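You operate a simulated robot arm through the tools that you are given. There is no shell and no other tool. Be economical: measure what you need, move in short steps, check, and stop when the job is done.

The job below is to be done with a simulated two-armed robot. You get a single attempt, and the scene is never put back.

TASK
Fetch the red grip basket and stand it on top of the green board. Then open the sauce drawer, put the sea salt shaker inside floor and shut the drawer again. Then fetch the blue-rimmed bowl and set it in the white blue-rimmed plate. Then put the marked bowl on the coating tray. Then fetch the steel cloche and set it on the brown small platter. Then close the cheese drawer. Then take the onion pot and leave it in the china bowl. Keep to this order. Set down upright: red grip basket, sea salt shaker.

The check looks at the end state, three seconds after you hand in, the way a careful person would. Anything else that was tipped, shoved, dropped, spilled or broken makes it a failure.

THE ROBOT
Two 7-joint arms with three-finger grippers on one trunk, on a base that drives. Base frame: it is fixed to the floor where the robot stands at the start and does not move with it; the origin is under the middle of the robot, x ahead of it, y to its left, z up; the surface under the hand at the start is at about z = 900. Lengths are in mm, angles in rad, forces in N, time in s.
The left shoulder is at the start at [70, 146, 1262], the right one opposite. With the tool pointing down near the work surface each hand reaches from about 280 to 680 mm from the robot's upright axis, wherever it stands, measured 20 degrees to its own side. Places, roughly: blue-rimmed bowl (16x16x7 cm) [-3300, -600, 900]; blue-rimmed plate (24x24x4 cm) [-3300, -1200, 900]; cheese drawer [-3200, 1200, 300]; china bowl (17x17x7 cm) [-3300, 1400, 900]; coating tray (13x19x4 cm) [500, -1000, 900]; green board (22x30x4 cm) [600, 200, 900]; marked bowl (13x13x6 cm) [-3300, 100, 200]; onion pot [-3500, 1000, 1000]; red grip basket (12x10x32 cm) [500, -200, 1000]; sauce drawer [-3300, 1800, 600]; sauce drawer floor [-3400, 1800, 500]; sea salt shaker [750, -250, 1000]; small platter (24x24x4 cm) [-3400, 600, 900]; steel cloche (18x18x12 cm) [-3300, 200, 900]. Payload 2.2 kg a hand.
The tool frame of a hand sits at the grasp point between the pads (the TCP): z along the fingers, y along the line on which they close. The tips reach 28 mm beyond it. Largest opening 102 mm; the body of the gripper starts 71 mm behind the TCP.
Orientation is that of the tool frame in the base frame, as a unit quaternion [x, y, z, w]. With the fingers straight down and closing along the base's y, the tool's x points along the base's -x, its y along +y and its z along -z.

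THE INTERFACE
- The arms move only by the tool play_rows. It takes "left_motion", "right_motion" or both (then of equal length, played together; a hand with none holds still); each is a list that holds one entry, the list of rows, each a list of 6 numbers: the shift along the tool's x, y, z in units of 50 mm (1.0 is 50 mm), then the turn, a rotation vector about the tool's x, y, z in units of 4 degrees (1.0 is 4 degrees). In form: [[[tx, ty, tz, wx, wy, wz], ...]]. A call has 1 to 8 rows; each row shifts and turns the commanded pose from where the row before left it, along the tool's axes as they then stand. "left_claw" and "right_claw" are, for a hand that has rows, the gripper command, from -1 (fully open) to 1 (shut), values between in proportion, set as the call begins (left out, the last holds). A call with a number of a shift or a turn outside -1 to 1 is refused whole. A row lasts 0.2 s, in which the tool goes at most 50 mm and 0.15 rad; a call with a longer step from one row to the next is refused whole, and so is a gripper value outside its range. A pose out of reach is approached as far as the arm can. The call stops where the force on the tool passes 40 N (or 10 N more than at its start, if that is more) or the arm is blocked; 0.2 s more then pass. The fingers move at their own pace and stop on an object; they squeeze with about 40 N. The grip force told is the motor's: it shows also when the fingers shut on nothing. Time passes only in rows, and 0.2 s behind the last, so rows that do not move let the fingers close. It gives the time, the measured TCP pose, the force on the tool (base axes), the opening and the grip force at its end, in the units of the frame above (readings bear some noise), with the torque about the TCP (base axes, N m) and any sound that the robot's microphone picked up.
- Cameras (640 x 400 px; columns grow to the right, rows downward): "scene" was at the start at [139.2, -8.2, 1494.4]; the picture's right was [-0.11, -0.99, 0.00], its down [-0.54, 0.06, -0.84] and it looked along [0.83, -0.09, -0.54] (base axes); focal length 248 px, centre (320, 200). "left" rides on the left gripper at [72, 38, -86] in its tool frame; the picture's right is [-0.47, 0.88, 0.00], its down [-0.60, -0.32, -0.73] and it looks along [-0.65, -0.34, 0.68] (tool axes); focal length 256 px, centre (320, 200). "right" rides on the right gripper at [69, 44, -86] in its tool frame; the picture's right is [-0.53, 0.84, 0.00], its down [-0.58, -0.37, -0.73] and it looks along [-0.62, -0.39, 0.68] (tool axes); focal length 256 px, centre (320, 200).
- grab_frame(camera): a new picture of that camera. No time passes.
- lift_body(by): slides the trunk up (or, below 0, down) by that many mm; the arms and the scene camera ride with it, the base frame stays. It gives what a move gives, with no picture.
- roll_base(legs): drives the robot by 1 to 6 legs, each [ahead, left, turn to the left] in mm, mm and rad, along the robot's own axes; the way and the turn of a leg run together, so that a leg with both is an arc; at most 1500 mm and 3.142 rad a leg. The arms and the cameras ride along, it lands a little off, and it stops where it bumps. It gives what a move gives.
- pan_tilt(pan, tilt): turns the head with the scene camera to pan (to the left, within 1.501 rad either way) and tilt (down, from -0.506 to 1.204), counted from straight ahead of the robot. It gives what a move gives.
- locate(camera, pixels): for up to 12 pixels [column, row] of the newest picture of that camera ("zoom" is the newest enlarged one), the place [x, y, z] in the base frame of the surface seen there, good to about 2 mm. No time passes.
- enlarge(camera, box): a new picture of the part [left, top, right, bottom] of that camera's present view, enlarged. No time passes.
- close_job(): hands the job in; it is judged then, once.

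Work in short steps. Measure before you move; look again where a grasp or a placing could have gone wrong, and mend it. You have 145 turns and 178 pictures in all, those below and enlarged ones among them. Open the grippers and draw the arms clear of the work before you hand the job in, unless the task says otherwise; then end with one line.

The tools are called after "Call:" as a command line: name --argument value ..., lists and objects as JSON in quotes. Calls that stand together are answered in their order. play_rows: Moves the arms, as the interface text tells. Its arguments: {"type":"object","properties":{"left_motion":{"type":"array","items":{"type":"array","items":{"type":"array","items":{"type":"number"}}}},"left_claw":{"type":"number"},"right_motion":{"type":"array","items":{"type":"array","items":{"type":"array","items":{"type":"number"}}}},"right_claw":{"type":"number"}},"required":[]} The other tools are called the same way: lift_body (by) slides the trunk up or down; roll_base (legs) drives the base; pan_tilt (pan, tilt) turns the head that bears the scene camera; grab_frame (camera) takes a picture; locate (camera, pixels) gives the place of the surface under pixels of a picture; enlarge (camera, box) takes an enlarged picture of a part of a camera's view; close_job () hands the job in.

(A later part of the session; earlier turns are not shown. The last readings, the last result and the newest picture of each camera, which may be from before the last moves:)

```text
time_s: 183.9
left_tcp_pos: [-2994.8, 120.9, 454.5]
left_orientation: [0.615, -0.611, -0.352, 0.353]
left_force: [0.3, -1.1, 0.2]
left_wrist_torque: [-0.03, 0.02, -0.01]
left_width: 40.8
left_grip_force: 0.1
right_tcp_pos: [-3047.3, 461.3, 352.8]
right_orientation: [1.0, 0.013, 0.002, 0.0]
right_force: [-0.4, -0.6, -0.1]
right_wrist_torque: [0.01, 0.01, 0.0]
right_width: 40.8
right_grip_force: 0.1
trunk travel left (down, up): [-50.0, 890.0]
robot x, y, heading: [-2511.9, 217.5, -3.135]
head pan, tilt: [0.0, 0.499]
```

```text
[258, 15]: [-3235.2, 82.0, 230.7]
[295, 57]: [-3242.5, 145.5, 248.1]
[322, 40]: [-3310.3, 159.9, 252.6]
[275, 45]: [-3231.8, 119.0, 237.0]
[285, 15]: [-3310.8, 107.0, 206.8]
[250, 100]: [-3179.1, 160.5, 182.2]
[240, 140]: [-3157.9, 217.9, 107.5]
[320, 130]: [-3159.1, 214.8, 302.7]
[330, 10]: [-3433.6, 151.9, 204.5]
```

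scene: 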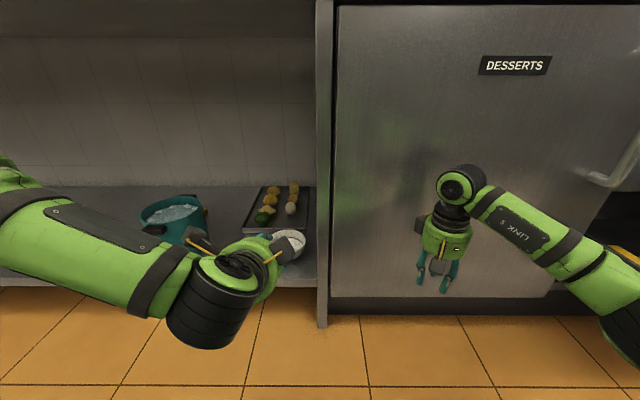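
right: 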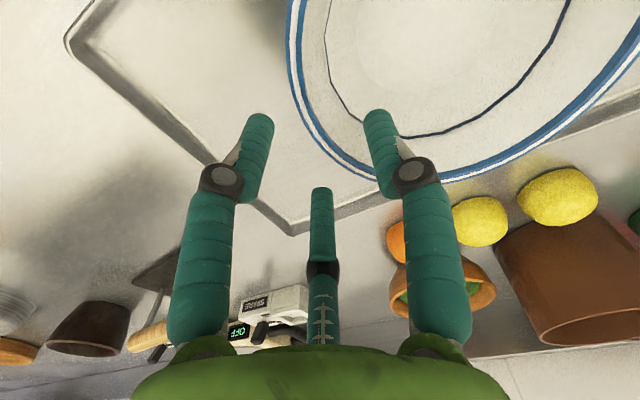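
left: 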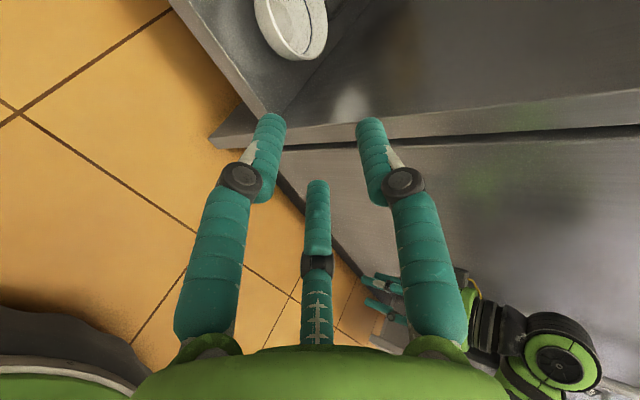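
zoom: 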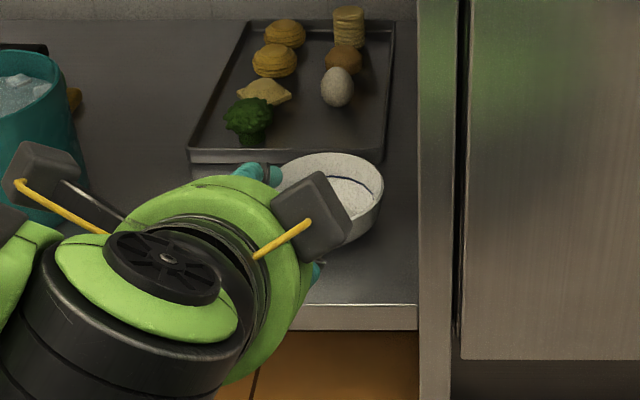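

Bowl: centre ≈(-3284,108), rim z 256, r≈63. I steepen the left hand by 32° to match the bowl wall, and pull the right hand back 160 mm so I can drive closer.

Call:
play_rows --left_motion '[[[0, 0, 0, 1, 0, 0], [0, 0, 0, 1, 0, 0], [0, 0, 0, 1, 0, 0], [0, 0, 0, 1, 0, 0], [0, 0, 0, 1, 0, 0], [0, 0, 0, 1, 0, 0], [0, 0, 0, 1, 0, 0], [0, 0, 0, 1, 0, 0]]]' --right_motion '[[[0.4, 0, 0, 0, 0, 0], [0.4, 0, 0, 0, 0, 0], [0.4, 0, 0, 0, 0, 0], [0.4, 0, 0, 0, 0, 0], [0.4, 0, 0, 0, 0, 0], [0.4, 0, 0, 0, 0, 0], [0.4, 0, 0, 0, 0, 0], [0.4, 0, 0, 0, 0, 0]]]'

Call:
roll_base --legs '[[165, 0, 0]]'

Call:
grab_frame --camera "scene"

Call:
grab_frame --camera "left"

```text
time_s: 185.7
left_tcp_pos: [-2971.0, 141.9, 436.9]
left_orientation: [-0.662, 0.682, 0.219, -0.222]
left_force: [1.3, 0.2, -0.3]
left_wrist_torque: [0.01, 0.0, 0.01]
left_width: 40.9
left_grip_force: 0.0
left hand out of reach, approached as far as the arm can: row 5, 6, 7, 8
right_tcp_pos: [-2887.3, 465.6, 354.6]
right_orientation: [1.0, 0.012, 0.003, 0.0]
right_force: [0.4, -0.1, -0.2]
right_wrist_torque: [0.0, 0.0, 0.03]
right_width: 40.7
right_grip_force: 0.0
trunk travel left (down, up): [-50.0, 890.0]
robot x, y, heading: [-2512.0, 218.5, -3.135]
head pan, tilt: [0.0, 0.499]
```

```text
time_s: 187.1
left_tcp_pos: [-3133.8, 140.9, 436.3]
left_orientation: [-0.66, 0.684, 0.221, -0.221]
left_force: [-0.2, 0.2, 0.9]
left_wrist_torque: [0.0, 0.06, 0.01]
left_width: 40.9
left_grip_force: 0.0
right_tcp_pos: [-3048.6, 467.0, 354.2]
right_orientation: [1.0, 0.011, 0.003, 0.001]
right_force: [-0.1, 0.4, -0.1]
right_wrist_torque: [-0.05, -0.02, 0.04]
right_width: 40.7
right_grip_force: 0.1
trunk travel left (down, up): [-50.0, 890.0]
robot x, y, heading: [-2674.6, 213.7, -3.142]
head pan, tilt: [0.0, 0.499]
```

```text
101 pictures are left
```

scene: 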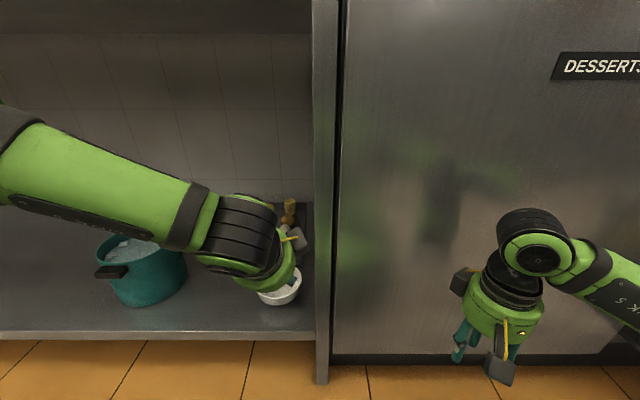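

```text
100 pictures are left
```

left: 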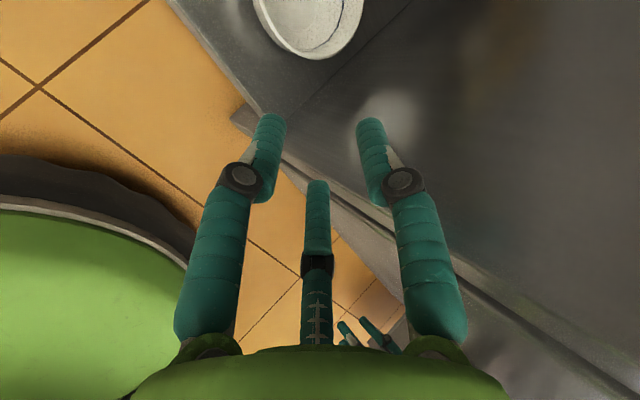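

The hand is tilted 36° from vertical, close enough. Move to the pre-grasp point (-3176,108,317).

Call:
play_rows --left_motion '[[[0.23, -0.25, 0.81, 0, 0, 0], [0.23, -0.25, 0.81, 0, 0, 0], [0.22, -0.26, 0.8, 0, 0, 0], [0, 0, 0, 0, 0, 0]]]'

Call:
grab_frame --camera "left"

Call:
enlarge --camera "scene" --box '[200, 180, 340, 340]'

```text
time_s: 188.1
left_tcp_pos: [-3177.3, 108.4, 312.7]
left_orientation: [-0.66, 0.683, 0.221, -0.221]
left_force: [0.6, 0.6, 0.2]
left_wrist_torque: [0.01, 0.01, 0.0]
left_width: 40.9
left_grip_force: 0.1
right_tcp_pos: [-3048.6, 465.7, 354.5]
right_orientation: [1.0, 0.011, 0.004, -0.001]
right_force: [0.2, -1.6, 0.5]
right_wrist_torque: [-0.01, -0.01, 0.0]
right_width: 40.8
right_grip_force: 0.0
trunk travel left (down, up): [-50.0, 890.0]
robot x, y, heading: [-2676.4, 214.7, -3.141]
head pan, tilt: [0.0, 0.499]
```

```text
99 pictures are left
```

left: 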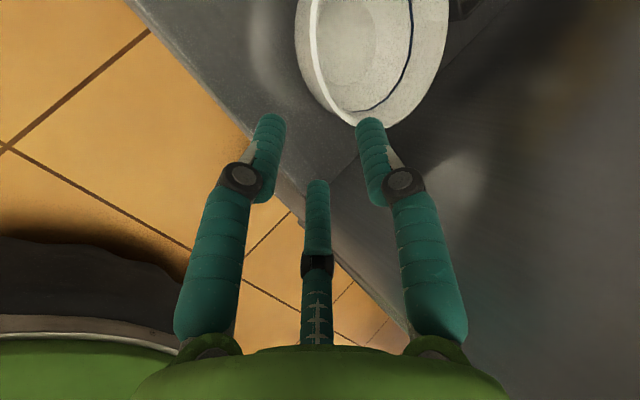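

```text
2.50 times, centred on (270, 260) of scene
```

zoom: 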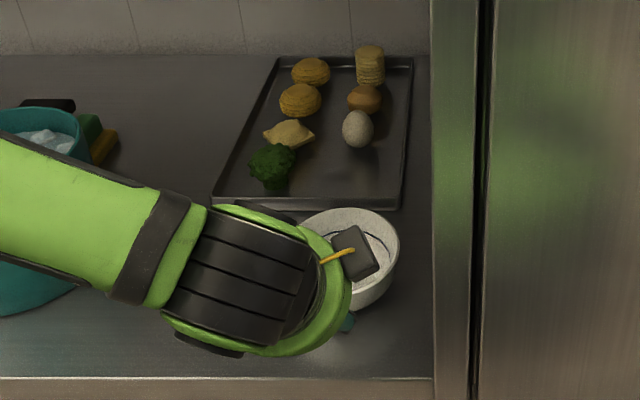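

Refine the rim location from the wrist view.

Call:
locate --camera "left" --pixels '[[297, 30], [305, 70], [325, 103], [350, 120], [310, 40], [410, 100], [448, 30], [320, 70], [360, 20]]'

```text
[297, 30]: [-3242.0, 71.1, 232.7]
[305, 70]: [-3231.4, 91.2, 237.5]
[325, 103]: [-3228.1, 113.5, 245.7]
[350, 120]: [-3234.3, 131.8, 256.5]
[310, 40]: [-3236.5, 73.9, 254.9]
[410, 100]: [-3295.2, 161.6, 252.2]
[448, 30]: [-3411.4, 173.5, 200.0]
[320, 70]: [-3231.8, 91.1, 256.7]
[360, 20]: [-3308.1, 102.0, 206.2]
```

The wall is near-vertical, so I steepen the hand 24° more here.

Call:
play_rows --left_motion '[[[0, 0, 0, 1, 0, 0], [0, 0, 0, 1, 0, 0], [0, 0, 0, 1, 0, 0], [0, 0, 0, 1, 0, 0], [0, 0, 0, 1, 0, 0], [0, 0, 0, 1, 0, 0], [0, 0, 0, 0, 0, 0]]]'

Call:
grab_frame --camera "left"

```text
time_s: 189.7
left_tcp_pos: [-3149.1, 101.6, 305.2]
left_orientation: [-0.679, 0.703, 0.149, -0.151]
left_force: [0.2, 0.9, -0.1]
left_wrist_torque: [-0.01, -0.02, -0.01]
left_width: 40.9
left_grip_force: 0.0
left hand out of reach, approached as far as the arm can: row 3, 4, 5, 6
right_tcp_pos: [-3048.3, 466.6, 355.2]
right_orientation: [1.0, 0.011, 0.004, 0.0]
right_force: [-1.0, 0.2, 0.3]
right_wrist_torque: [0.0, 0.0, -0.02]
right_width: 40.7
right_grip_force: 0.0
trunk travel left (down, up): [-50.0, 890.0]
robot x, y, heading: [-2678.7, 217.9, -3.14]
head pan, tilt: [0.0, 0.499]
```

```text
97 pictures are left
```

left: 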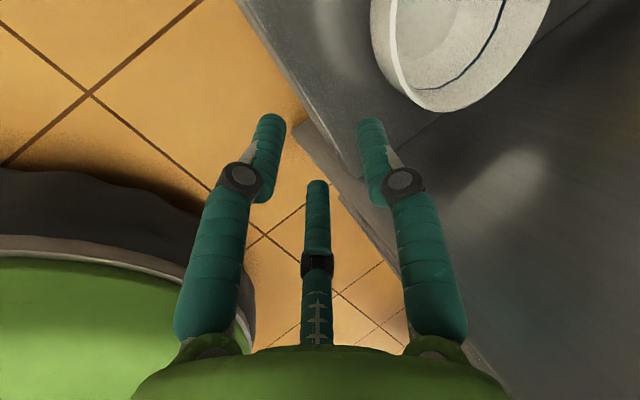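

The arm is at its limit with the shoulder this low. Raise the trunk 170 mm and retry the pose from there.

Call:
lift_body --by 170

Call:
play_rows --left_motion '[[[0, 0, 0.5, 0, 0, 0], [0, 0, 0.5, 0, 0, 0], [0, 0, 0.5, 0, 0, 0], [0, 0, 0, 0, 0, 0]]]'

```text
time_s: 191.6
left_tcp_pos: [-3149.3, 100.8, 475.6]
left_orientation: [-0.68, 0.702, 0.149, -0.151]
left_force: [-0.1, -0.2, -0.6]
left_wrist_torque: [0.02, -0.03, -0.01]
left_width: 40.7
left_grip_force: 0.1
right_tcp_pos: [-3049.7, 466.2, 523.6]
right_orientation: [1.0, 0.011, 0.004, -0.001]
right_force: [0.5, 1.3, 1.1]
right_wrist_torque: [-0.01, -0.03, 0.0]
right_width: 40.7
right_grip_force: 0.0
trunk travel left (down, up): [-220.0, 720.0]
robot x, y, heading: [-2675.0, 215.0, -3.141]
head pan, tilt: [0.0, 0.499]
```

```text
time_s: 192.6
left_tcp_pos: [-3180.8, 103.2, 408.1]
left_orientation: [-0.68, 0.703, 0.148, -0.151]
left_force: [-0.6, 0.1, -0.3]
left_wrist_torque: [0.02, 0.01, 0.0]
left_width: 40.9
left_grip_force: 0.1
right_tcp_pos: [-3049.1, 466.4, 527.0]
right_orientation: [1.0, 0.012, 0.003, 0.0]
right_force: [0.1, 0.4, 0.3]
right_wrist_torque: [0.01, 0.03, -0.03]
right_width: 40.9
right_grip_force: 0.1
trunk travel left (down, up): [-220.0, 720.0]
robot x, y, heading: [-2676.8, 218.5, -3.136]
head pan, tilt: [0.0, 0.499]
```

Works now. Rotate 12° more.

Call:
play_rows --left_motion '[[[0, 0, 0, 1, 0, 0], [0, 0, 0, 1, 0, 0], [0, 0, 0, 1, 0, 0], [0, 0, 0, 0, 0, 0]]]'

Call:
grab_frame --camera "left"

```text
time_s: 193.6
left_tcp_pos: [-3138.5, 105.6, 397.8]
left_orientation: [-0.689, 0.709, 0.102, -0.106]
left_force: [0.0, -0.6, 0.0]
left_wrist_torque: [-0.03, -0.01, 0.02]
left_width: 41.1
left_grip_force: 0.1
left hand out of reach, approached as far as the arm can: row 1, 2, 3
right_tcp_pos: [-3049.5, 466.6, 523.5]
right_orientation: [1.0, 0.011, 0.003, 0.0]
right_force: [0.4, -0.6, -0.5]
right_wrist_torque: [0.01, 0.01, 0.01]
right_width: 40.9
right_grip_force: 0.1
trunk travel left (down, up): [-220.0, 720.0]
robot x, y, heading: [-2674.6, 217.4, -3.142]
head pan, tilt: [0.0, 0.499]
```

```text
96 pictures are left
```

left: 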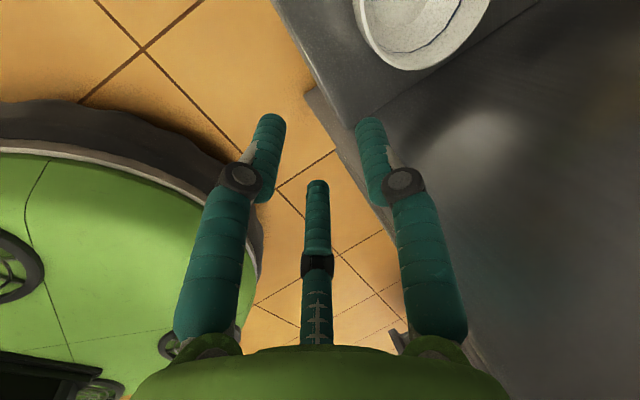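

Now only 17° tilt, but forward reach is limited; so bring the right hand back 80 mm and drive 88 mm closer.

Call:
play_rows --right_motion '[[[0.4, 0, 0, 0, 0, 0], [0.4, 0, 0, 0, 0, 0], [0.4, 0, 0, 0, 0, 0], [0.4, 0, 0, 0, 0, 0], [0, 0, 0, 0, 0, 0]]]'

Call:
roll_base --legs '[[88, 0, 0]]'

Call:
grab_frame --camera "left"

```text
time_s: 194.8
left_tcp_pos: [-3138.3, 105.6, 398.7]
left_orientation: [-0.69, 0.709, 0.102, -0.106]
left_force: [-0.1, -0.3, -0.2]
left_wrist_torque: [-0.01, 0.0, -0.01]
left_width: 40.6
left_grip_force: 0.1
right_tcp_pos: [-2970.6, 467.0, 521.8]
right_orientation: [1.0, 0.012, 0.004, 0.0]
right_force: [0.4, -0.7, -1.4]
right_wrist_torque: [0.0, -0.02, 0.0]
right_width: 40.7
right_grip_force: 0.2
trunk travel left (down, up): [-220.0, 720.0]
robot x, y, heading: [-2678.7, 213.6, -3.141]
head pan, tilt: [0.0, 0.499]
```

```text
time_s: 195.9
left_tcp_pos: [-3228.6, 104.0, 398.3]
left_orientation: [-0.69, 0.709, 0.101, -0.107]
left_force: [1.0, -0.4, 0.2]
left_wrist_torque: [0.05, 0.02, -0.01]
left_width: 40.5
left_grip_force: 0.1
right_tcp_pos: [-3059.8, 465.6, 522.5]
right_orientation: [1.0, 0.012, 0.003, 0.0]
right_force: [-0.1, 0.5, 0.0]
right_wrist_torque: [0.02, 0.01, 0.0]
right_width: 40.7
right_grip_force: 0.1
trunk travel left (down, up): [-220.0, 720.0]
robot x, y, heading: [-2765.7, 216.1, -3.14]
head pan, tilt: [0.0, 0.499]
```

```text
95 pictures are left
```

left: 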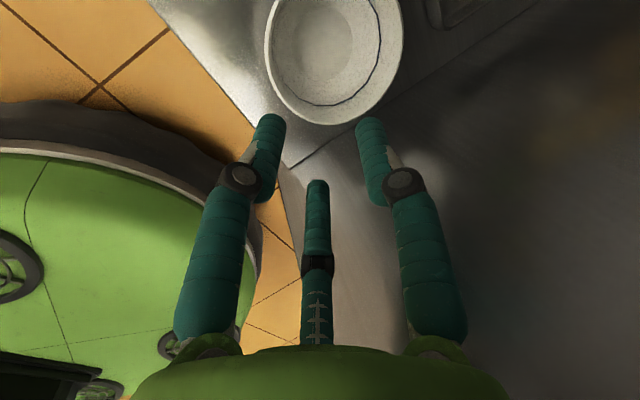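

Call:
locate --camera "left" --pixels '[[270, 30], [277, 80], [295, 105], [320, 121], [355, 118], [390, 80], [401, 30], [272, 60]]'

```text
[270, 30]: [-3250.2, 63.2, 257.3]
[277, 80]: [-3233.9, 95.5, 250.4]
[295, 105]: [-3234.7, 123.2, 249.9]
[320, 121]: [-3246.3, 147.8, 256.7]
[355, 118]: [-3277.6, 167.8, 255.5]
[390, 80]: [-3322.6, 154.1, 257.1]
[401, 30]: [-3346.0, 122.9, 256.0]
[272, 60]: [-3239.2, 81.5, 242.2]
```

Near rim at (-3227,107,256), almost directly below. Descend 144 mm straight.

Call:
play_rows --left_motion '[[[-0.02, -0.21, 0.69, 0, 0, 0], [-0.02, -0.21, 0.69, 0, 0, 0], [-0.02, -0.21, 0.69, 0, 0, 0], [0, -0.21, 0.69, 0, 0, 0], [0, 0, 0, 0, 0, 0]]]'

Call:
grab_frame --camera "left"

```text
time_s: 197.1
left_tcp_pos: [-3226.9, 107.9, 254.3]
left_orientation: [-0.689, 0.709, 0.102, -0.106]
left_force: [0.3, -0.1, 0.1]
left_wrist_torque: [0.03, 0.02, -0.02]
left_width: 40.7
left_grip_force: 0.1
right_tcp_pos: [-3060.8, 465.7, 521.0]
right_orientation: [1.0, 0.013, 0.005, 0.0]
right_force: [0.7, -0.3, -0.9]
right_wrist_torque: [-0.02, -0.01, 0.0]
right_width: 40.8
right_grip_force: 0.1
trunk travel left (down, up): [-220.0, 720.0]
robot x, y, heading: [-2766.4, 215.5, -3.142]
head pan, tilt: [0.0, 0.499]
```

```text
94 pictures are left
```

left: 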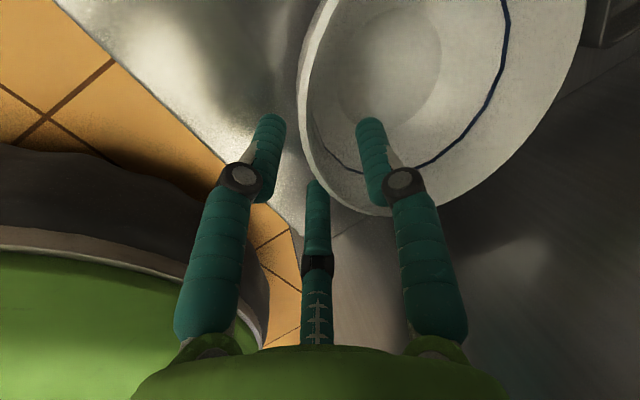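

Rim is between the two fingers. Close and lift straight up a bit.

Call:
play_rows --left_motion '[[[0, 0, 0, 0, 0, 0], [0, 0, 0, 0, 0, 0], [0, 0, 0, 0, 0, 0], [0, 0.12, -0.4, 0, 0, 0], [0, 0.2, -0.66, 0, 0, 0], [0, 0, 0, 0, 0, 0]]]' --left_claw 1

Call:
grab_frame --camera "left"

Call:
grab_frame --camera "scene"

```text
time_s: 198.5
left_tcp_pos: [-3226.7, 106.4, 307.9]
left_orientation: [-0.69, 0.709, 0.101, -0.106]
left_force: [0.2, -0.1, -2.9]
left_wrist_torque: [0.0, -0.15, 0.01]
left_width: 7.1
left_grip_force: 35.4
right_tcp_pos: [-3060.9, 465.6, 521.2]
right_orientation: [1.0, 0.012, 0.005, 0.0]
right_force: [0.3, 0.6, -0.3]
right_wrist_torque: [0.0, -0.04, 0.0]
right_width: 40.7
right_grip_force: 0.1
trunk travel left (down, up): [-220.0, 720.0]
robot x, y, heading: [-2761.7, 216.0, -3.143]
head pan, tilt: [0.0, 0.499]
```

```text
93 pictures are left
```

left: 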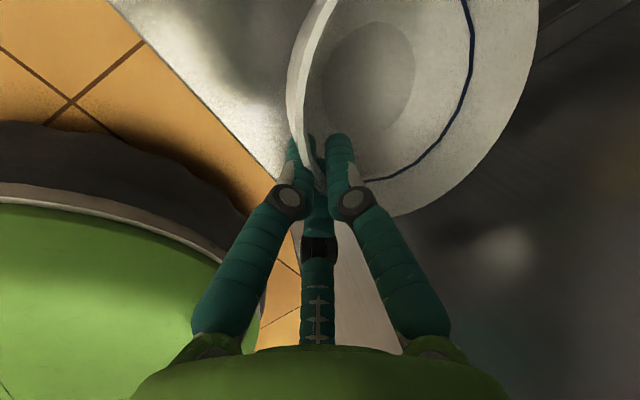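

```text
92 pictures are left
```

scene: 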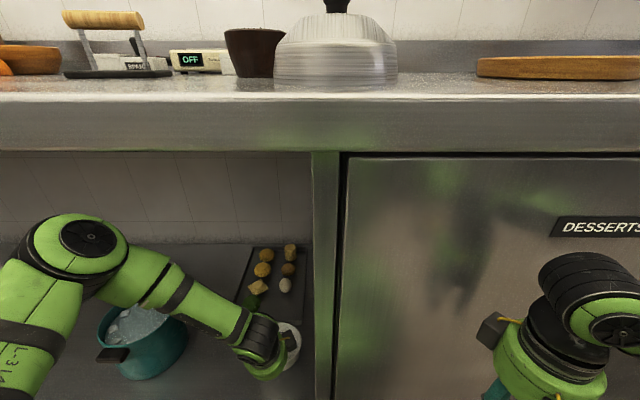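

The bowl is held (2.9 N). Raise it a bit, back out from under the counter, and lift the trunk.

Call:
play_rows --left_motion '[[[0, 0.2, -0.66, 0, 0, 0], [0, 0.2, -0.66, 0, 0, 0], [0, 0, 0, 0, 0, 0]]]'

Call:
roll_base --legs '[[-240, 0, 0]]'

Call:
lift_body --by 400

Call:
lift_body --by 320

Call:
grab_frame --camera "scene"

```text
time_s: 199.3
left_tcp_pos: [-3226.3, 106.3, 380.4]
left_orientation: [-0.689, 0.709, 0.102, -0.106]
left_force: [0.0, 0.3, -2.1]
left_wrist_torque: [0.0, -0.13, 0.02]
left_width: 7.0
left_grip_force: 35.2
right_tcp_pos: [-3060.5, 466.4, 521.9]
right_orientation: [1.0, 0.012, 0.005, 0.0]
right_force: [0.3, 0.0, -0.6]
right_wrist_torque: [0.04, -0.01, -0.04]
right_width: 40.8
right_grip_force: 0.0
trunk travel left (down, up): [-220.0, 720.0]
robot x, y, heading: [-2763.9, 215.7, -3.142]
head pan, tilt: [0.0, 0.499]
```

```text
time_s: 201.1
left_tcp_pos: [-2992.7, 105.8, 380.2]
left_orientation: [-0.689, 0.709, 0.103, -0.107]
left_force: [-0.1, 0.9, -2.5]
left_wrist_torque: [0.02, -0.16, 0.02]
left_width: 6.8
left_grip_force: 35.1
right_tcp_pos: [-2824.2, 467.4, 522.4]
right_orientation: [1.0, 0.012, 0.005, 0.001]
right_force: [0.1, 0.0, -0.4]
right_wrist_torque: [-0.01, -0.01, 0.02]
right_width: 40.7
right_grip_force: 0.0
trunk travel left (down, up): [-220.0, 720.0]
robot x, y, heading: [-2526.4, 219.8, -3.141]
head pan, tilt: [0.0, 0.499]
```

```text
time_s: 204.9
left_tcp_pos: [-2993.3, 107.2, 780.2]
left_orientation: [-0.689, 0.709, 0.103, -0.107]
left_force: [-0.4, -0.5, -2.5]
left_wrist_torque: [0.02, -0.14, 0.02]
left_width: 7.1
left_grip_force: 35.1
right_tcp_pos: [-2824.3, 466.6, 922.1]
right_orientation: [1.0, 0.011, 0.004, 0.0]
right_force: [0.1, 0.8, -0.3]
right_wrist_torque: [-0.02, 0.03, -0.02]
right_width: 41.0
right_grip_force: 0.1
trunk travel left (down, up): [-620.0, 320.0]
robot x, y, heading: [-2531.3, 217.3, -3.14]
head pan, tilt: [0.0, 0.499]
```

```text
time_s: 208.1
left_tcp_pos: [-2992.1, 107.3, 1100.3]
left_orientation: [-0.69, 0.709, 0.102, -0.108]
left_force: [0.5, 1.1, -2.5]
left_wrist_torque: [0.0, -0.17, 0.0]
left_width: 7.1
left_grip_force: 35.1
right_tcp_pos: [-2825.6, 467.8, 1241.8]
right_orientation: [1.0, 0.011, 0.004, -0.001]
right_force: [-0.4, -0.9, 0.2]
right_wrist_torque: [-0.02, 0.05, 0.0]
right_width: 40.8
right_grip_force: 0.1
trunk travel left (down, up): [-940.0, 0.0]
robot x, y, heading: [-2529.3, 216.2, -3.142]
head pan, tilt: [0.0, 0.499]
```

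```text
91 pictures are left
```

scene: 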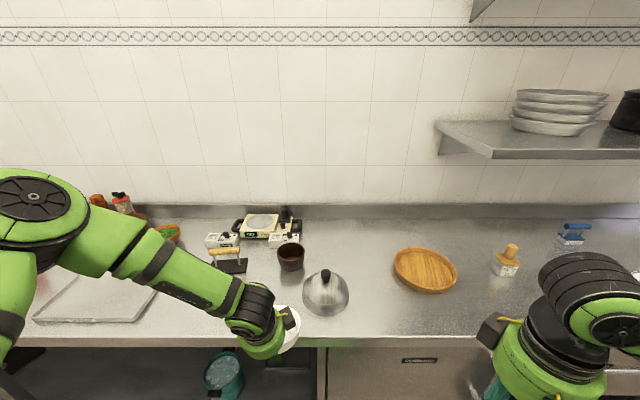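

Now strafe left to y≈-1300, then reverse toward the first counter.

Call:
roll_base --legs '[[0, 760, 0], [0, 770, 0]]'

Call:
roll_base --legs '[[-1050, 0, 0]]'

```text
time_s: 215.8
left_tcp_pos: [-2921.3, -1429.3, 1100.5]
left_orientation: [0.714, -0.685, -0.098, 0.11]
left_force: [-1.3, 0.6, -1.2]
left_wrist_torque: [-0.01, -0.11, 0.0]
left_width: 7.0
left_grip_force: 34.9
right_tcp_pos: [-2779.1, -1058.6, 1241.7]
right_orientation: [0.999, 0.046, 0.005, 0.001]
right_force: [0.1, -0.2, 0.0]
right_wrist_torque: [-0.02, -0.04, -0.01]
right_width: 40.7
right_grip_force: 0.1
trunk travel left (down, up): [-940.0, 0.0]
robot x, y, heading: [-2468.2, -1286.0, -3.07]
head pan, tilt: [0.0, 0.499]
```

```text
time_s: 221.2
left_tcp_pos: [-1889.6, -1354.5, 1100.5]
left_orientation: [0.718, -0.681, -0.097, 0.109]
left_force: [0.1, -0.5, -3.2]
left_wrist_torque: [0.01, -0.15, -0.01]
left_width: 7.1
left_grip_force: 35.3
right_tcp_pos: [-1752.0, -984.1, 1242.0]
right_orientation: [0.999, 0.051, 0.005, -0.001]
right_force: [-1.1, -0.4, 1.0]
right_wrist_torque: [0.01, -0.01, 0.03]
right_width: 40.9
right_grip_force: 0.0
trunk travel left (down, up): [-940.0, 0.0]
robot x, y, heading: [-1433.6, -1209.7, -3.056]
head pan, tilt: [0.0, 0.499]
```

Correct heading and lateral drift while reversing on to x≈-420, then turn around.

Call:
roll_base --legs '[[0, 90, -0.085], [-1010, 0, 0], [0, 0, 1.57], [0, 0, 1.57]]'

Call:
pan_tilt --pan 0 --tilt 0.65

Call:
grab_frame --camera "scene"

```text
time_s: 234.7
left_tcp_pos: [36.9, -1205.3, 1100.3]
left_orientation: [0.718, 0.68, 0.106, 0.104]
left_force: [-0.4, 0.1, -2.2]
left_wrist_torque: [-0.02, 0.12, 0.03]
left_width: 7.2
left_grip_force: 34.5
right_tcp_pos: [-137.7, -1562.2, 1242.3]
right_orientation: [0.001, 1.0, -0.001, -0.005]
right_force: [-0.5, -0.5, -0.5]
right_wrist_torque: [0.01, 0.03, -0.01]
right_width: 40.7
right_grip_force: 0.0
trunk travel left (down, up): [-940.0, 0.0]
robot x, y, heading: [-430.2, -1302.4, -0.029]
head pan, tilt: [0.0, 0.499]
```

```text
time_s: 235.4
left_tcp_pos: [37.3, -1205.3, 1099.8]
left_orientation: [0.719, 0.68, 0.106, 0.103]
left_force: [-0.1, -0.3, -2.1]
left_wrist_torque: [0.0, 0.19, 0.0]
left_width: 6.8
left_grip_force: 34.8
right_tcp_pos: [-138.4, -1560.1, 1242.1]
right_orientation: [0.0, 1.0, 0.0, -0.004]
right_force: [-0.2, 0.1, -1.0]
right_wrist_torque: [-0.03, -0.01, -0.01]
right_width: 40.7
right_grip_force: 0.0
trunk travel left (down, up): [-940.0, 0.0]
robot x, y, heading: [-428.5, -1305.5, -0.025]
head pan, tilt: [0.0, 0.649]
```

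```text
90 pictures are left
```

scene: 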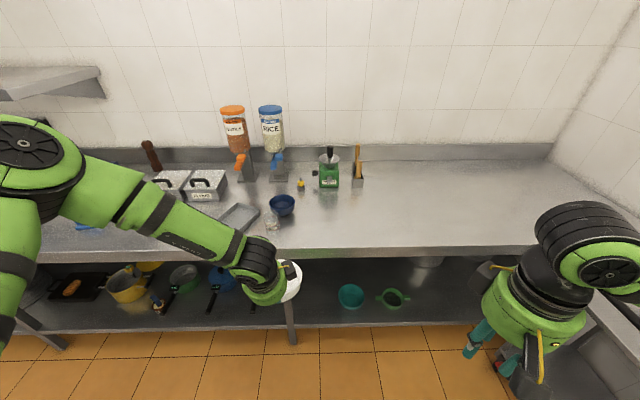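

The grey tray is at (240,215). Locate it and neighbors.

Call:
enlarge --camera "scene" --box '[200, 180, 310, 260]'

Call:
locate --camera "zoom" --pixels '[[250, 150], [220, 190], [260, 240], [170, 245], [330, 190], [270, 290], [420, 270], [455, 160], [480, 110], [140, 110], [340, 160]]'

```text
5.00 times, centred on (255, 220) of scene
```

zoom: 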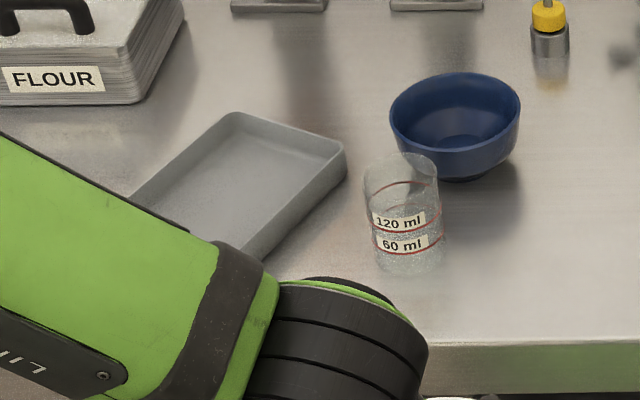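

```text
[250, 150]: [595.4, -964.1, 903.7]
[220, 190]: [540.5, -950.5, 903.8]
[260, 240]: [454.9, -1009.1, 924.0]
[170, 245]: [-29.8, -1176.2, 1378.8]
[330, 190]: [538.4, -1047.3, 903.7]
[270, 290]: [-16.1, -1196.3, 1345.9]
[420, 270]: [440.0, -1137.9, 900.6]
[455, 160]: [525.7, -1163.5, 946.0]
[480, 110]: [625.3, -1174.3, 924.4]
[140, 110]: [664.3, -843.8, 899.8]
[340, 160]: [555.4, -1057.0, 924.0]
```

Drive closer: 250 ahead, 215 left.

Call:
roll_base --legs '[[0, 215, 0.027], [240, 0, 0]]'

Call:
pan_tilt --pan 0 --tilt 0.85

Call:
grab_frame --camera "scene"

Call:
grab_frame --camera "left"

```text
time_s: 238.4
left_tcp_pos: [275.1, -981.0, 1100.7]
left_orientation: [0.71, 0.688, 0.108, 0.103]
left_force: [-0.1, 0.6, -1.1]
left_wrist_torque: [-0.04, 0.11, -0.01]
left_width: 7.0
left_grip_force: 35.3
right_tcp_pos: [105.1, -1339.3, 1243.2]
right_orientation: [-0.01, 1.0, 0.0, -0.002]
right_force: [-0.6, 0.3, 0.2]
right_wrist_torque: [0.04, -0.03, -0.01]
right_width: 40.9
right_grip_force: 0.1
trunk travel left (down, up): [-940.0, 0.0]
robot x, y, heading: [-185.6, -1090.6, -0.007]
head pan, tilt: [0.0, 0.649]
```

```text
time_s: 239.2
left_tcp_pos: [276.1, -981.8, 1098.9]
left_orientation: [0.71, 0.689, 0.106, 0.102]
left_force: [-0.1, -0.6, -2.2]
left_wrist_torque: [0.03, 0.15, 0.02]
left_width: 7.1
left_grip_force: 35.4
right_tcp_pos: [107.2, -1340.6, 1242.1]
right_orientation: [-0.009, 1.0, 0.0, -0.005]
right_force: [0.1, 1.3, -0.2]
right_wrist_torque: [0.0, 0.0, 0.0]
right_width: 40.8
right_grip_force: 0.0
trunk travel left (down, up): [-940.0, 0.0]
robot x, y, heading: [-186.3, -1090.2, -0.001]
head pan, tilt: [0.0, 0.85]
```

```text
88 pictures are left
```

scene: 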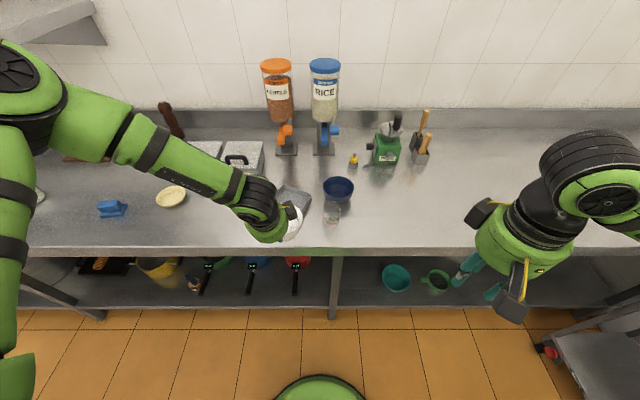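

```text
87 pictures are left
```

left: 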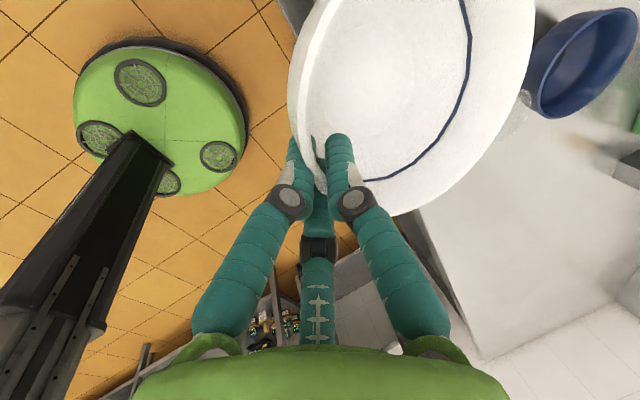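

Call:
enlarge --camera "scene" --box '[240, 165, 350, 245]'

```text
5.00 times, centred on (295, 205) of scene
```

zoom: 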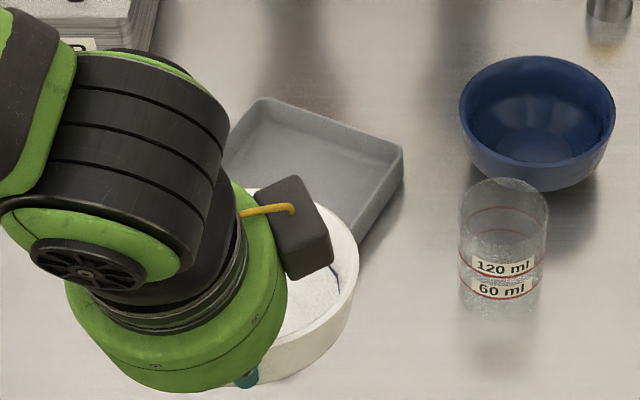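

Call:
locate --camera "zoom" --pixels '[[262, 98], [402, 148], [330, 122], [380, 200], [365, 235], [270, 150], [340, 190], [355, 268], [300, 195], [250, 380], [345, 235], [300, 345], [230, 145]]'

```text
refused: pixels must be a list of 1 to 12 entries
```

Call:
locate --camera "zoom" --pixels '[[263, 99], [401, 149], [330, 124], [380, 195], [365, 228], [270, 150], [340, 190], [355, 250], [322, 200], [345, 300], [300, 355], [232, 142]]'

```text
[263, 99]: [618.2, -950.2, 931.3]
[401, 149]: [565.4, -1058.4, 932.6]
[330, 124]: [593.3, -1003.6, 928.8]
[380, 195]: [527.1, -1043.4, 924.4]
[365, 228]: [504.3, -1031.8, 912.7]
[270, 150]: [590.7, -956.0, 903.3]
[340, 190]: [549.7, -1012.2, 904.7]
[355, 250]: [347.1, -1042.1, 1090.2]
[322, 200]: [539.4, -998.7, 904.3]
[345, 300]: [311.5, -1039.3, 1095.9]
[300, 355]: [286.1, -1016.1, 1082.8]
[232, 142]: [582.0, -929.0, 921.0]
```

Tray: far edge (618,-950)–(565,-1058), centre ≈(506,-962), floor 904. The bowl's far side hangs ~9° low, so rotate back 8°, and drive 168 ahead, 20 left.

Call:
play_rows --left_motion '[[[0, 0, 0, -1, 0, 0], [0, 0, 0, -1, 0, 0], [0, 0, 0, 0, 0, 0]]]'

Call:
roll_base --legs '[[168, 20, 0]]'

Call:
grab_frame --camera "scene"

Call:
grab_frame --camera "left"

```text
time_s: 240.0
left_tcp_pos: [278.2, -982.9, 1099.2]
left_orientation: [0.702, 0.679, 0.154, 0.151]
left_force: [-0.3, -0.4, -2.1]
left_wrist_torque: [0.04, 0.13, 0.03]
left_width: 7.3
left_grip_force: 35.8
right_tcp_pos: [108.1, -1341.1, 1241.7]
right_orientation: [-0.01, 1.0, 0.0, -0.004]
right_force: [0.4, 0.0, 0.9]
right_wrist_torque: [0.0, 0.03, -0.01]
right_width: 40.7
right_grip_force: 0.0
trunk travel left (down, up): [-940.0, 0.0]
robot x, y, heading: [-186.8, -1090.2, -0.0]
head pan, tilt: [0.0, 0.85]
```

```text
time_s: 241.4
left_tcp_pos: [440.5, -960.8, 1101.5]
left_orientation: [0.7, 0.68, 0.156, 0.153]
left_force: [-0.1, -0.1, -2.5]
left_wrist_torque: [0.02, 0.09, 0.0]
left_width: 6.9
left_grip_force: 36.0
right_tcp_pos: [270.8, -1319.9, 1243.0]
right_orientation: [-0.012, 1.0, -0.001, -0.003]
right_force: [-0.6, 0.3, -0.2]
right_wrist_torque: [-0.02, -0.05, 0.02]
right_width: 40.7
right_grip_force: 0.0
trunk travel left (down, up): [-940.0, 0.0]
robot x, y, heading: [-20.4, -1067.0, 0.003]
head pan, tilt: [0.0, 0.85]
```

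```text
85 pictures are left
```

scene: 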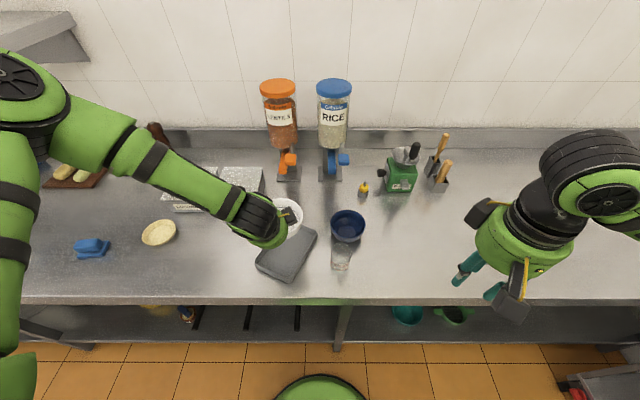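

```text
84 pictures are left
```

left: 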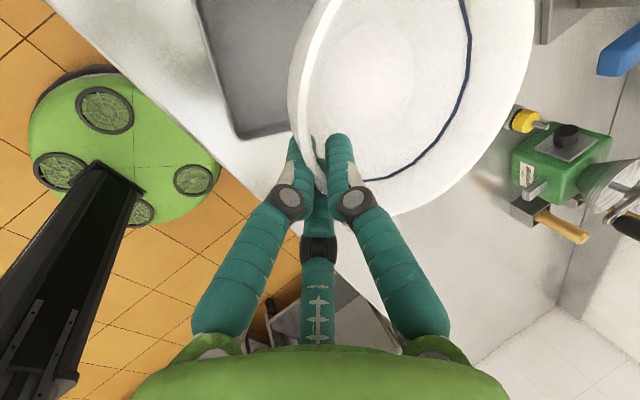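

Call:
enlarge --camera "scene" --box '[230, 185, 340, 290]'

```text
3.81 times, centred on (285, 238) of scene
```

zoom: 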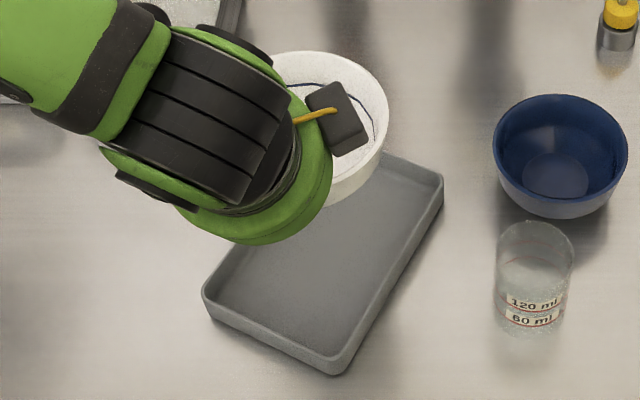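

Call:
locate --camera "zoom" --pixels '[[204, 295], [332, 368], [442, 178], [335, 268], [250, 295], [290, 56], [387, 105], [375, 160], [340, 185], [330, 54], [345, 350], [400, 258]]'

```text
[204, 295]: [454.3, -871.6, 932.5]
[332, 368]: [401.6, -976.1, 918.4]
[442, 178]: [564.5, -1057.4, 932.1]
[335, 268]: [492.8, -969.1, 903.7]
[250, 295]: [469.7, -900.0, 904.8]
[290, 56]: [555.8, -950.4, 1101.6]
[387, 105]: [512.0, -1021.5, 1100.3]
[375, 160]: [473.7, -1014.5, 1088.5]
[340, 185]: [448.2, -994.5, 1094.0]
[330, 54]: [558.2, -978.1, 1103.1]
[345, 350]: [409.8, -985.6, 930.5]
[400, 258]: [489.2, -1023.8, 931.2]
```

Bowl rim is level; bowl centre ≈(498,-960), tray centre (510,-965). Shift 12 mm, then lower by trunk 125 mm.

Call:
play_rows --left_motion '[[[-0.08, 0.217, 0.1, 0, 0, 0], [0, 0, 0, 0, 0, 0]]]'

Call:
lift_body --by -125

Call:
enlarge --camera "scene" --box '[230, 160, 370, 290]'

```text
time_s: 242.0
left_tcp_pos: [452.8, -964.6, 1099.5]
left_orientation: [0.7, 0.68, 0.155, 0.151]
left_force: [-0.4, -0.6, -1.0]
left_wrist_torque: [0.02, 0.11, -0.02]
left_width: 6.8
left_grip_force: 35.6
right_tcp_pos: [274.7, -1319.0, 1242.5]
right_orientation: [-0.013, 1.0, 0.0, -0.004]
right_force: [0.2, -0.8, -0.3]
right_wrist_torque: [-0.03, -0.02, -0.04]
right_width: 40.8
right_grip_force: 0.1
trunk travel left (down, up): [-940.0, 0.0]
robot x, y, heading: [-23.0, -1071.2, 0.005]
head pan, tilt: [0.0, 0.85]
```

```text
time_s: 243.6
left_tcp_pos: [454.5, -964.3, 974.3]
left_orientation: [0.701, 0.68, 0.155, 0.151]
left_force: [0.4, -0.4, -2.8]
left_wrist_torque: [0.0, 0.15, -0.01]
left_width: 7.1
left_grip_force: 34.9
right_tcp_pos: [276.0, -1318.6, 1116.4]
right_orientation: [-0.012, 1.0, 0.0, -0.004]
right_force: [0.3, 0.1, -0.1]
right_wrist_torque: [-0.03, 0.02, -0.01]
right_width: 40.8
right_grip_force: 0.1
trunk travel left (down, up): [-815.0, 125.0]
robot x, y, heading: [-20.4, -1069.2, -0.001]
head pan, tilt: [0.0, 0.85]
```

```text
3.08 times, centred on (300, 225) of scene
```

zoom: 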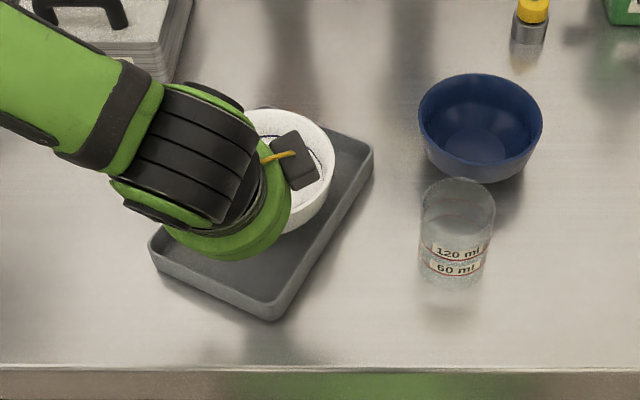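

Well placed over the tray; lower in 3 mm steps.

Call:
play_rows --left_motion '[[[0, -0.026, 0.054, 0, 0, 0], [0, -0.026, 0.054, 0, 0, 0], [0, -0.026, 0.054, 0, 0, 0], [0, -0.026, 0.054, 0, 0, 0], [0, 0, 0, 0, 0, 0]]]'

```text
time_s: 244.8
left_tcp_pos: [455.0, -963.4, 962.1]
left_orientation: [0.7, 0.681, 0.154, 0.151]
left_force: [0.1, 0.5, -2.3]
left_wrist_torque: [-0.04, 0.12, 0.01]
left_width: 7.1
left_grip_force: 35.3
right_tcp_pos: [275.3, -1318.0, 1116.3]
right_orientation: [-0.012, 1.0, 0.0, -0.005]
right_force: [0.1, -0.6, -0.1]
right_wrist_torque: [0.04, 0.03, -0.02]
right_width: 40.9
right_grip_force: 0.1
trunk travel left (down, up): [-815.0, 125.0]
robot x, y, heading: [-21.2, -1070.7, 0.002]
head pan, tilt: [0.0, 0.85]
```

Call:
play_rows --left_motion '[[[0, -0.018, 0.036, 0, 0, 0], [0, -0.018, 0.036, 0, 0, 0], [0, -0.018, 0.036, 0, 0, 0], [0, 0, 0, 0, 0, 0]]]'

```text
time_s: 245.8
left_tcp_pos: [455.4, -965.1, 958.6]
left_orientation: [0.7, 0.68, 0.155, 0.153]
left_force: [-1.9, 2.0, 8.7]
left_wrist_torque: [-0.28, -0.55, 0.05]
left_width: 6.9
left_grip_force: 34.9
right_tcp_pos: [273.9, -1318.1, 1117.4]
right_orientation: [-0.013, 1.0, 0.0, -0.003]
right_force: [0.8, 0.2, -0.5]
right_wrist_torque: [0.04, 0.02, -0.01]
right_width: 40.9
right_grip_force: 0.0
trunk travel left (down, up): [-815.0, 125.0]
robot x, y, heading: [-23.6, -1066.2, 0.007]
head pan, tilt: [0.0, 0.85]
```

Contact as expected. Open to 30 mm and withdraw along the fingers.

Call:
play_rows --left_motion '[[[0, 0, 0, 0, 0, 0], [0, 0, 0, 0, 0, 0], [0, 0, -0.4, 0, 0, 0], [0, 0, -0.9, 0, 0, 0], [0, 0, -0.9, 0, 0, 0], [0, 0, -0.9, 0, 0, 0], [0, 0, 0, 0, 0, 0]]]' --left_claw 0.4

Call:
roll_base --legs '[[-250, 0, 0]]'

Call:
enlarge --camera "scene" --box '[220, 120, 380, 240]'

```text
time_s: 247.4
left_tcp_pos: [389.4, -961.4, 1096.3]
left_orientation: [0.7, 0.68, 0.154, 0.152]
left_force: [-0.6, 0.7, 0.3]
left_wrist_torque: [0.02, -0.01, 0.0]
left_width: 30.5
left_grip_force: 0.2
right_tcp_pos: [276.4, -1319.1, 1116.5]
right_orientation: [-0.012, 1.0, 0.0, -0.004]
right_force: [-0.7, -0.6, 0.7]
right_wrist_torque: [-0.02, 0.0, -0.01]
right_width: 40.6
right_grip_force: 0.1
trunk travel left (down, up): [-815.0, 125.0]
robot x, y, heading: [-22.5, -1067.3, 0.008]
head pan, tilt: [0.0, 0.85]
```

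```text
time_s: 249.2
left_tcp_pos: [149.0, -961.7, 1095.0]
left_orientation: [0.701, 0.68, 0.153, 0.15]
left_force: [-0.8, 0.0, 0.2]
left_wrist_torque: [0.02, 0.0, -0.01]
left_width: 30.7
left_grip_force: 0.1
right_tcp_pos: [35.9, -1320.0, 1116.1]
right_orientation: [-0.011, 1.0, 0.0, -0.005]
right_force: [0.2, -0.5, 0.3]
right_wrist_torque: [0.03, -0.02, 0.0]
right_width: 40.7
right_grip_force: 0.0
trunk travel left (down, up): [-815.0, 125.0]
robot x, y, heading: [-261.2, -1073.5, 0.002]
head pan, tilt: [0.0, 0.85]
```

```text
3.33 times, centred on (300, 180) of scene
```

zoom: 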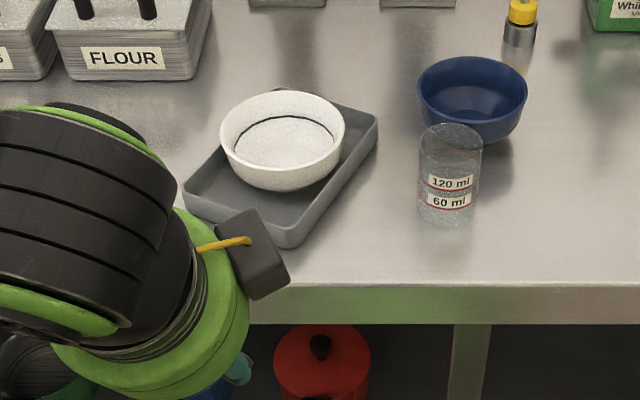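

The marked bowl sits in the coating tray. Return to the far counter: shift right, turn around, drive ahead.

Call:
roll_base --legs '[[0, -220, 0], [0, 0, 1.57], [0, 0, 1.57], [1100, 0, 0]]'

```text
time_s: 263.6
left_tcp_pos: [-1748.3, -1381.5, 1096.1]
left_orientation: [-0.676, 0.705, 0.152, -0.152]
left_force: [0.9, 0.6, -0.8]
left_wrist_torque: [-0.01, 0.02, 0.02]
left_width: 30.7
left_grip_force: 0.0
right_tcp_pos: [-1630.8, -1024.7, 1118.2]
right_orientation: [1.0, 0.004, 0.005, 0.0]
right_force: [-0.4, -0.1, 0.3]
right_wrist_torque: [0.02, 0.0, -0.02]
right_width: 40.6
right_grip_force: 0.1
trunk travel left (down, up): [-815.0, 125.0]
robot x, y, heading: [-1341.8, -1277.7, 3.131]
head pan, tilt: [0.0, 0.85]
```

Call:
roll_base --legs '[[1180, 0, 0.01], [0, -1340, 0]]'

Call:
pan_tilt --pan -0.25 --tilt 0.7

Call:
grab_frame --camera "scene"

```text
time_s: 276.0
left_tcp_pos: [-2954.6, -38.3, 1096.7]
left_orientation: [0.693, -0.688, -0.149, 0.156]
left_force: [-0.1, -0.9, 0.0]
left_wrist_torque: [0.0, 0.01, 0.04]
left_width: 30.6
left_grip_force: 0.0
right_tcp_pos: [-2853.3, 323.4, 1116.3]
right_orientation: [1.0, 0.029, 0.004, 0.0]
right_force: [0.9, 0.7, 0.3]
right_wrist_torque: [-0.04, -0.02, -0.01]
right_width: 40.7
right_grip_force: 0.1
trunk travel left (down, up): [-815.0, 125.0]
robot x, y, heading: [-2546.8, 85.3, -3.106]
head pan, tilt: [0.0, 0.85]
```

```text
time_s: 276.8
left_tcp_pos: [-2953.5, -36.6, 1095.9]
left_orientation: [0.693, -0.688, -0.147, 0.156]
left_force: [-0.5, 0.3, 0.3]
left_wrist_torque: [-0.03, 0.0, 0.02]
left_width: 30.5
left_grip_force: 0.0
right_tcp_pos: [-2852.9, 324.1, 1116.7]
right_orientation: [1.0, 0.029, 0.004, 0.0]
right_force: [0.0, -0.2, 0.1]
right_wrist_torque: [-0.01, 0.0, -0.01]
right_width: 40.6
right_grip_force: 0.1
trunk travel left (down, up): [-815.0, 125.0]
robot x, y, heading: [-2549.0, 86.1, -3.106]
head pan, tilt: [-0.25, 0.7]
```

```text
80 pictures are left
```

scene: 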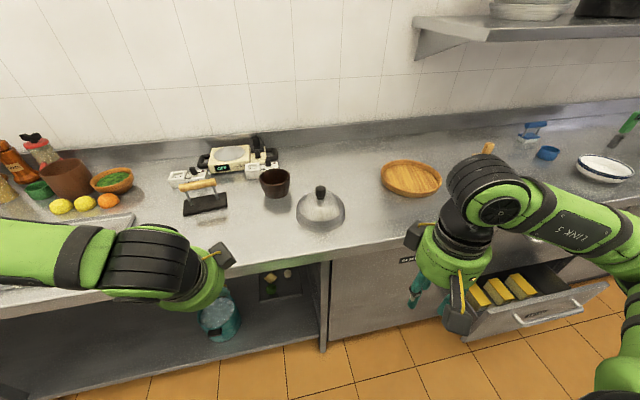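

Call:
enlarge --camera "scene" --box '[285, 150, 455, 250]'

Call:
locate --camera "zoom" --pixels '[[133, 140], [133, 165], [133, 180], [45, 250], [228, 245], [135, 290], [360, 110], [590, 110], [480, 50], [480, 165], [475, 110], [133, 215]]'

```text
3.76 times, centred on (370, 200) of scene
```

zoom: 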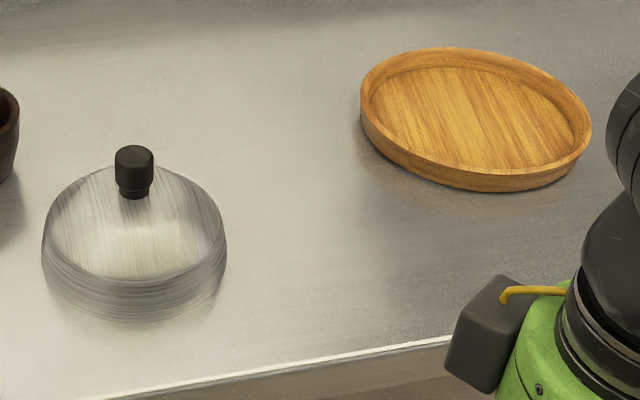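

```text
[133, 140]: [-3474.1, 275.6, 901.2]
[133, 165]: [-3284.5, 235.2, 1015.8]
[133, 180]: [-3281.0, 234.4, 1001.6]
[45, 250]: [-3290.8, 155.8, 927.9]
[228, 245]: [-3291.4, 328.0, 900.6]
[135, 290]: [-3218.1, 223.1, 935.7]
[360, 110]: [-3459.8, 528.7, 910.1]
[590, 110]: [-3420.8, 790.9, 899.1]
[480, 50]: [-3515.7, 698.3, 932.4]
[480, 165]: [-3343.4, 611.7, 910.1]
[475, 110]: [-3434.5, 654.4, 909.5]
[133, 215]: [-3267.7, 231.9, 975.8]
```

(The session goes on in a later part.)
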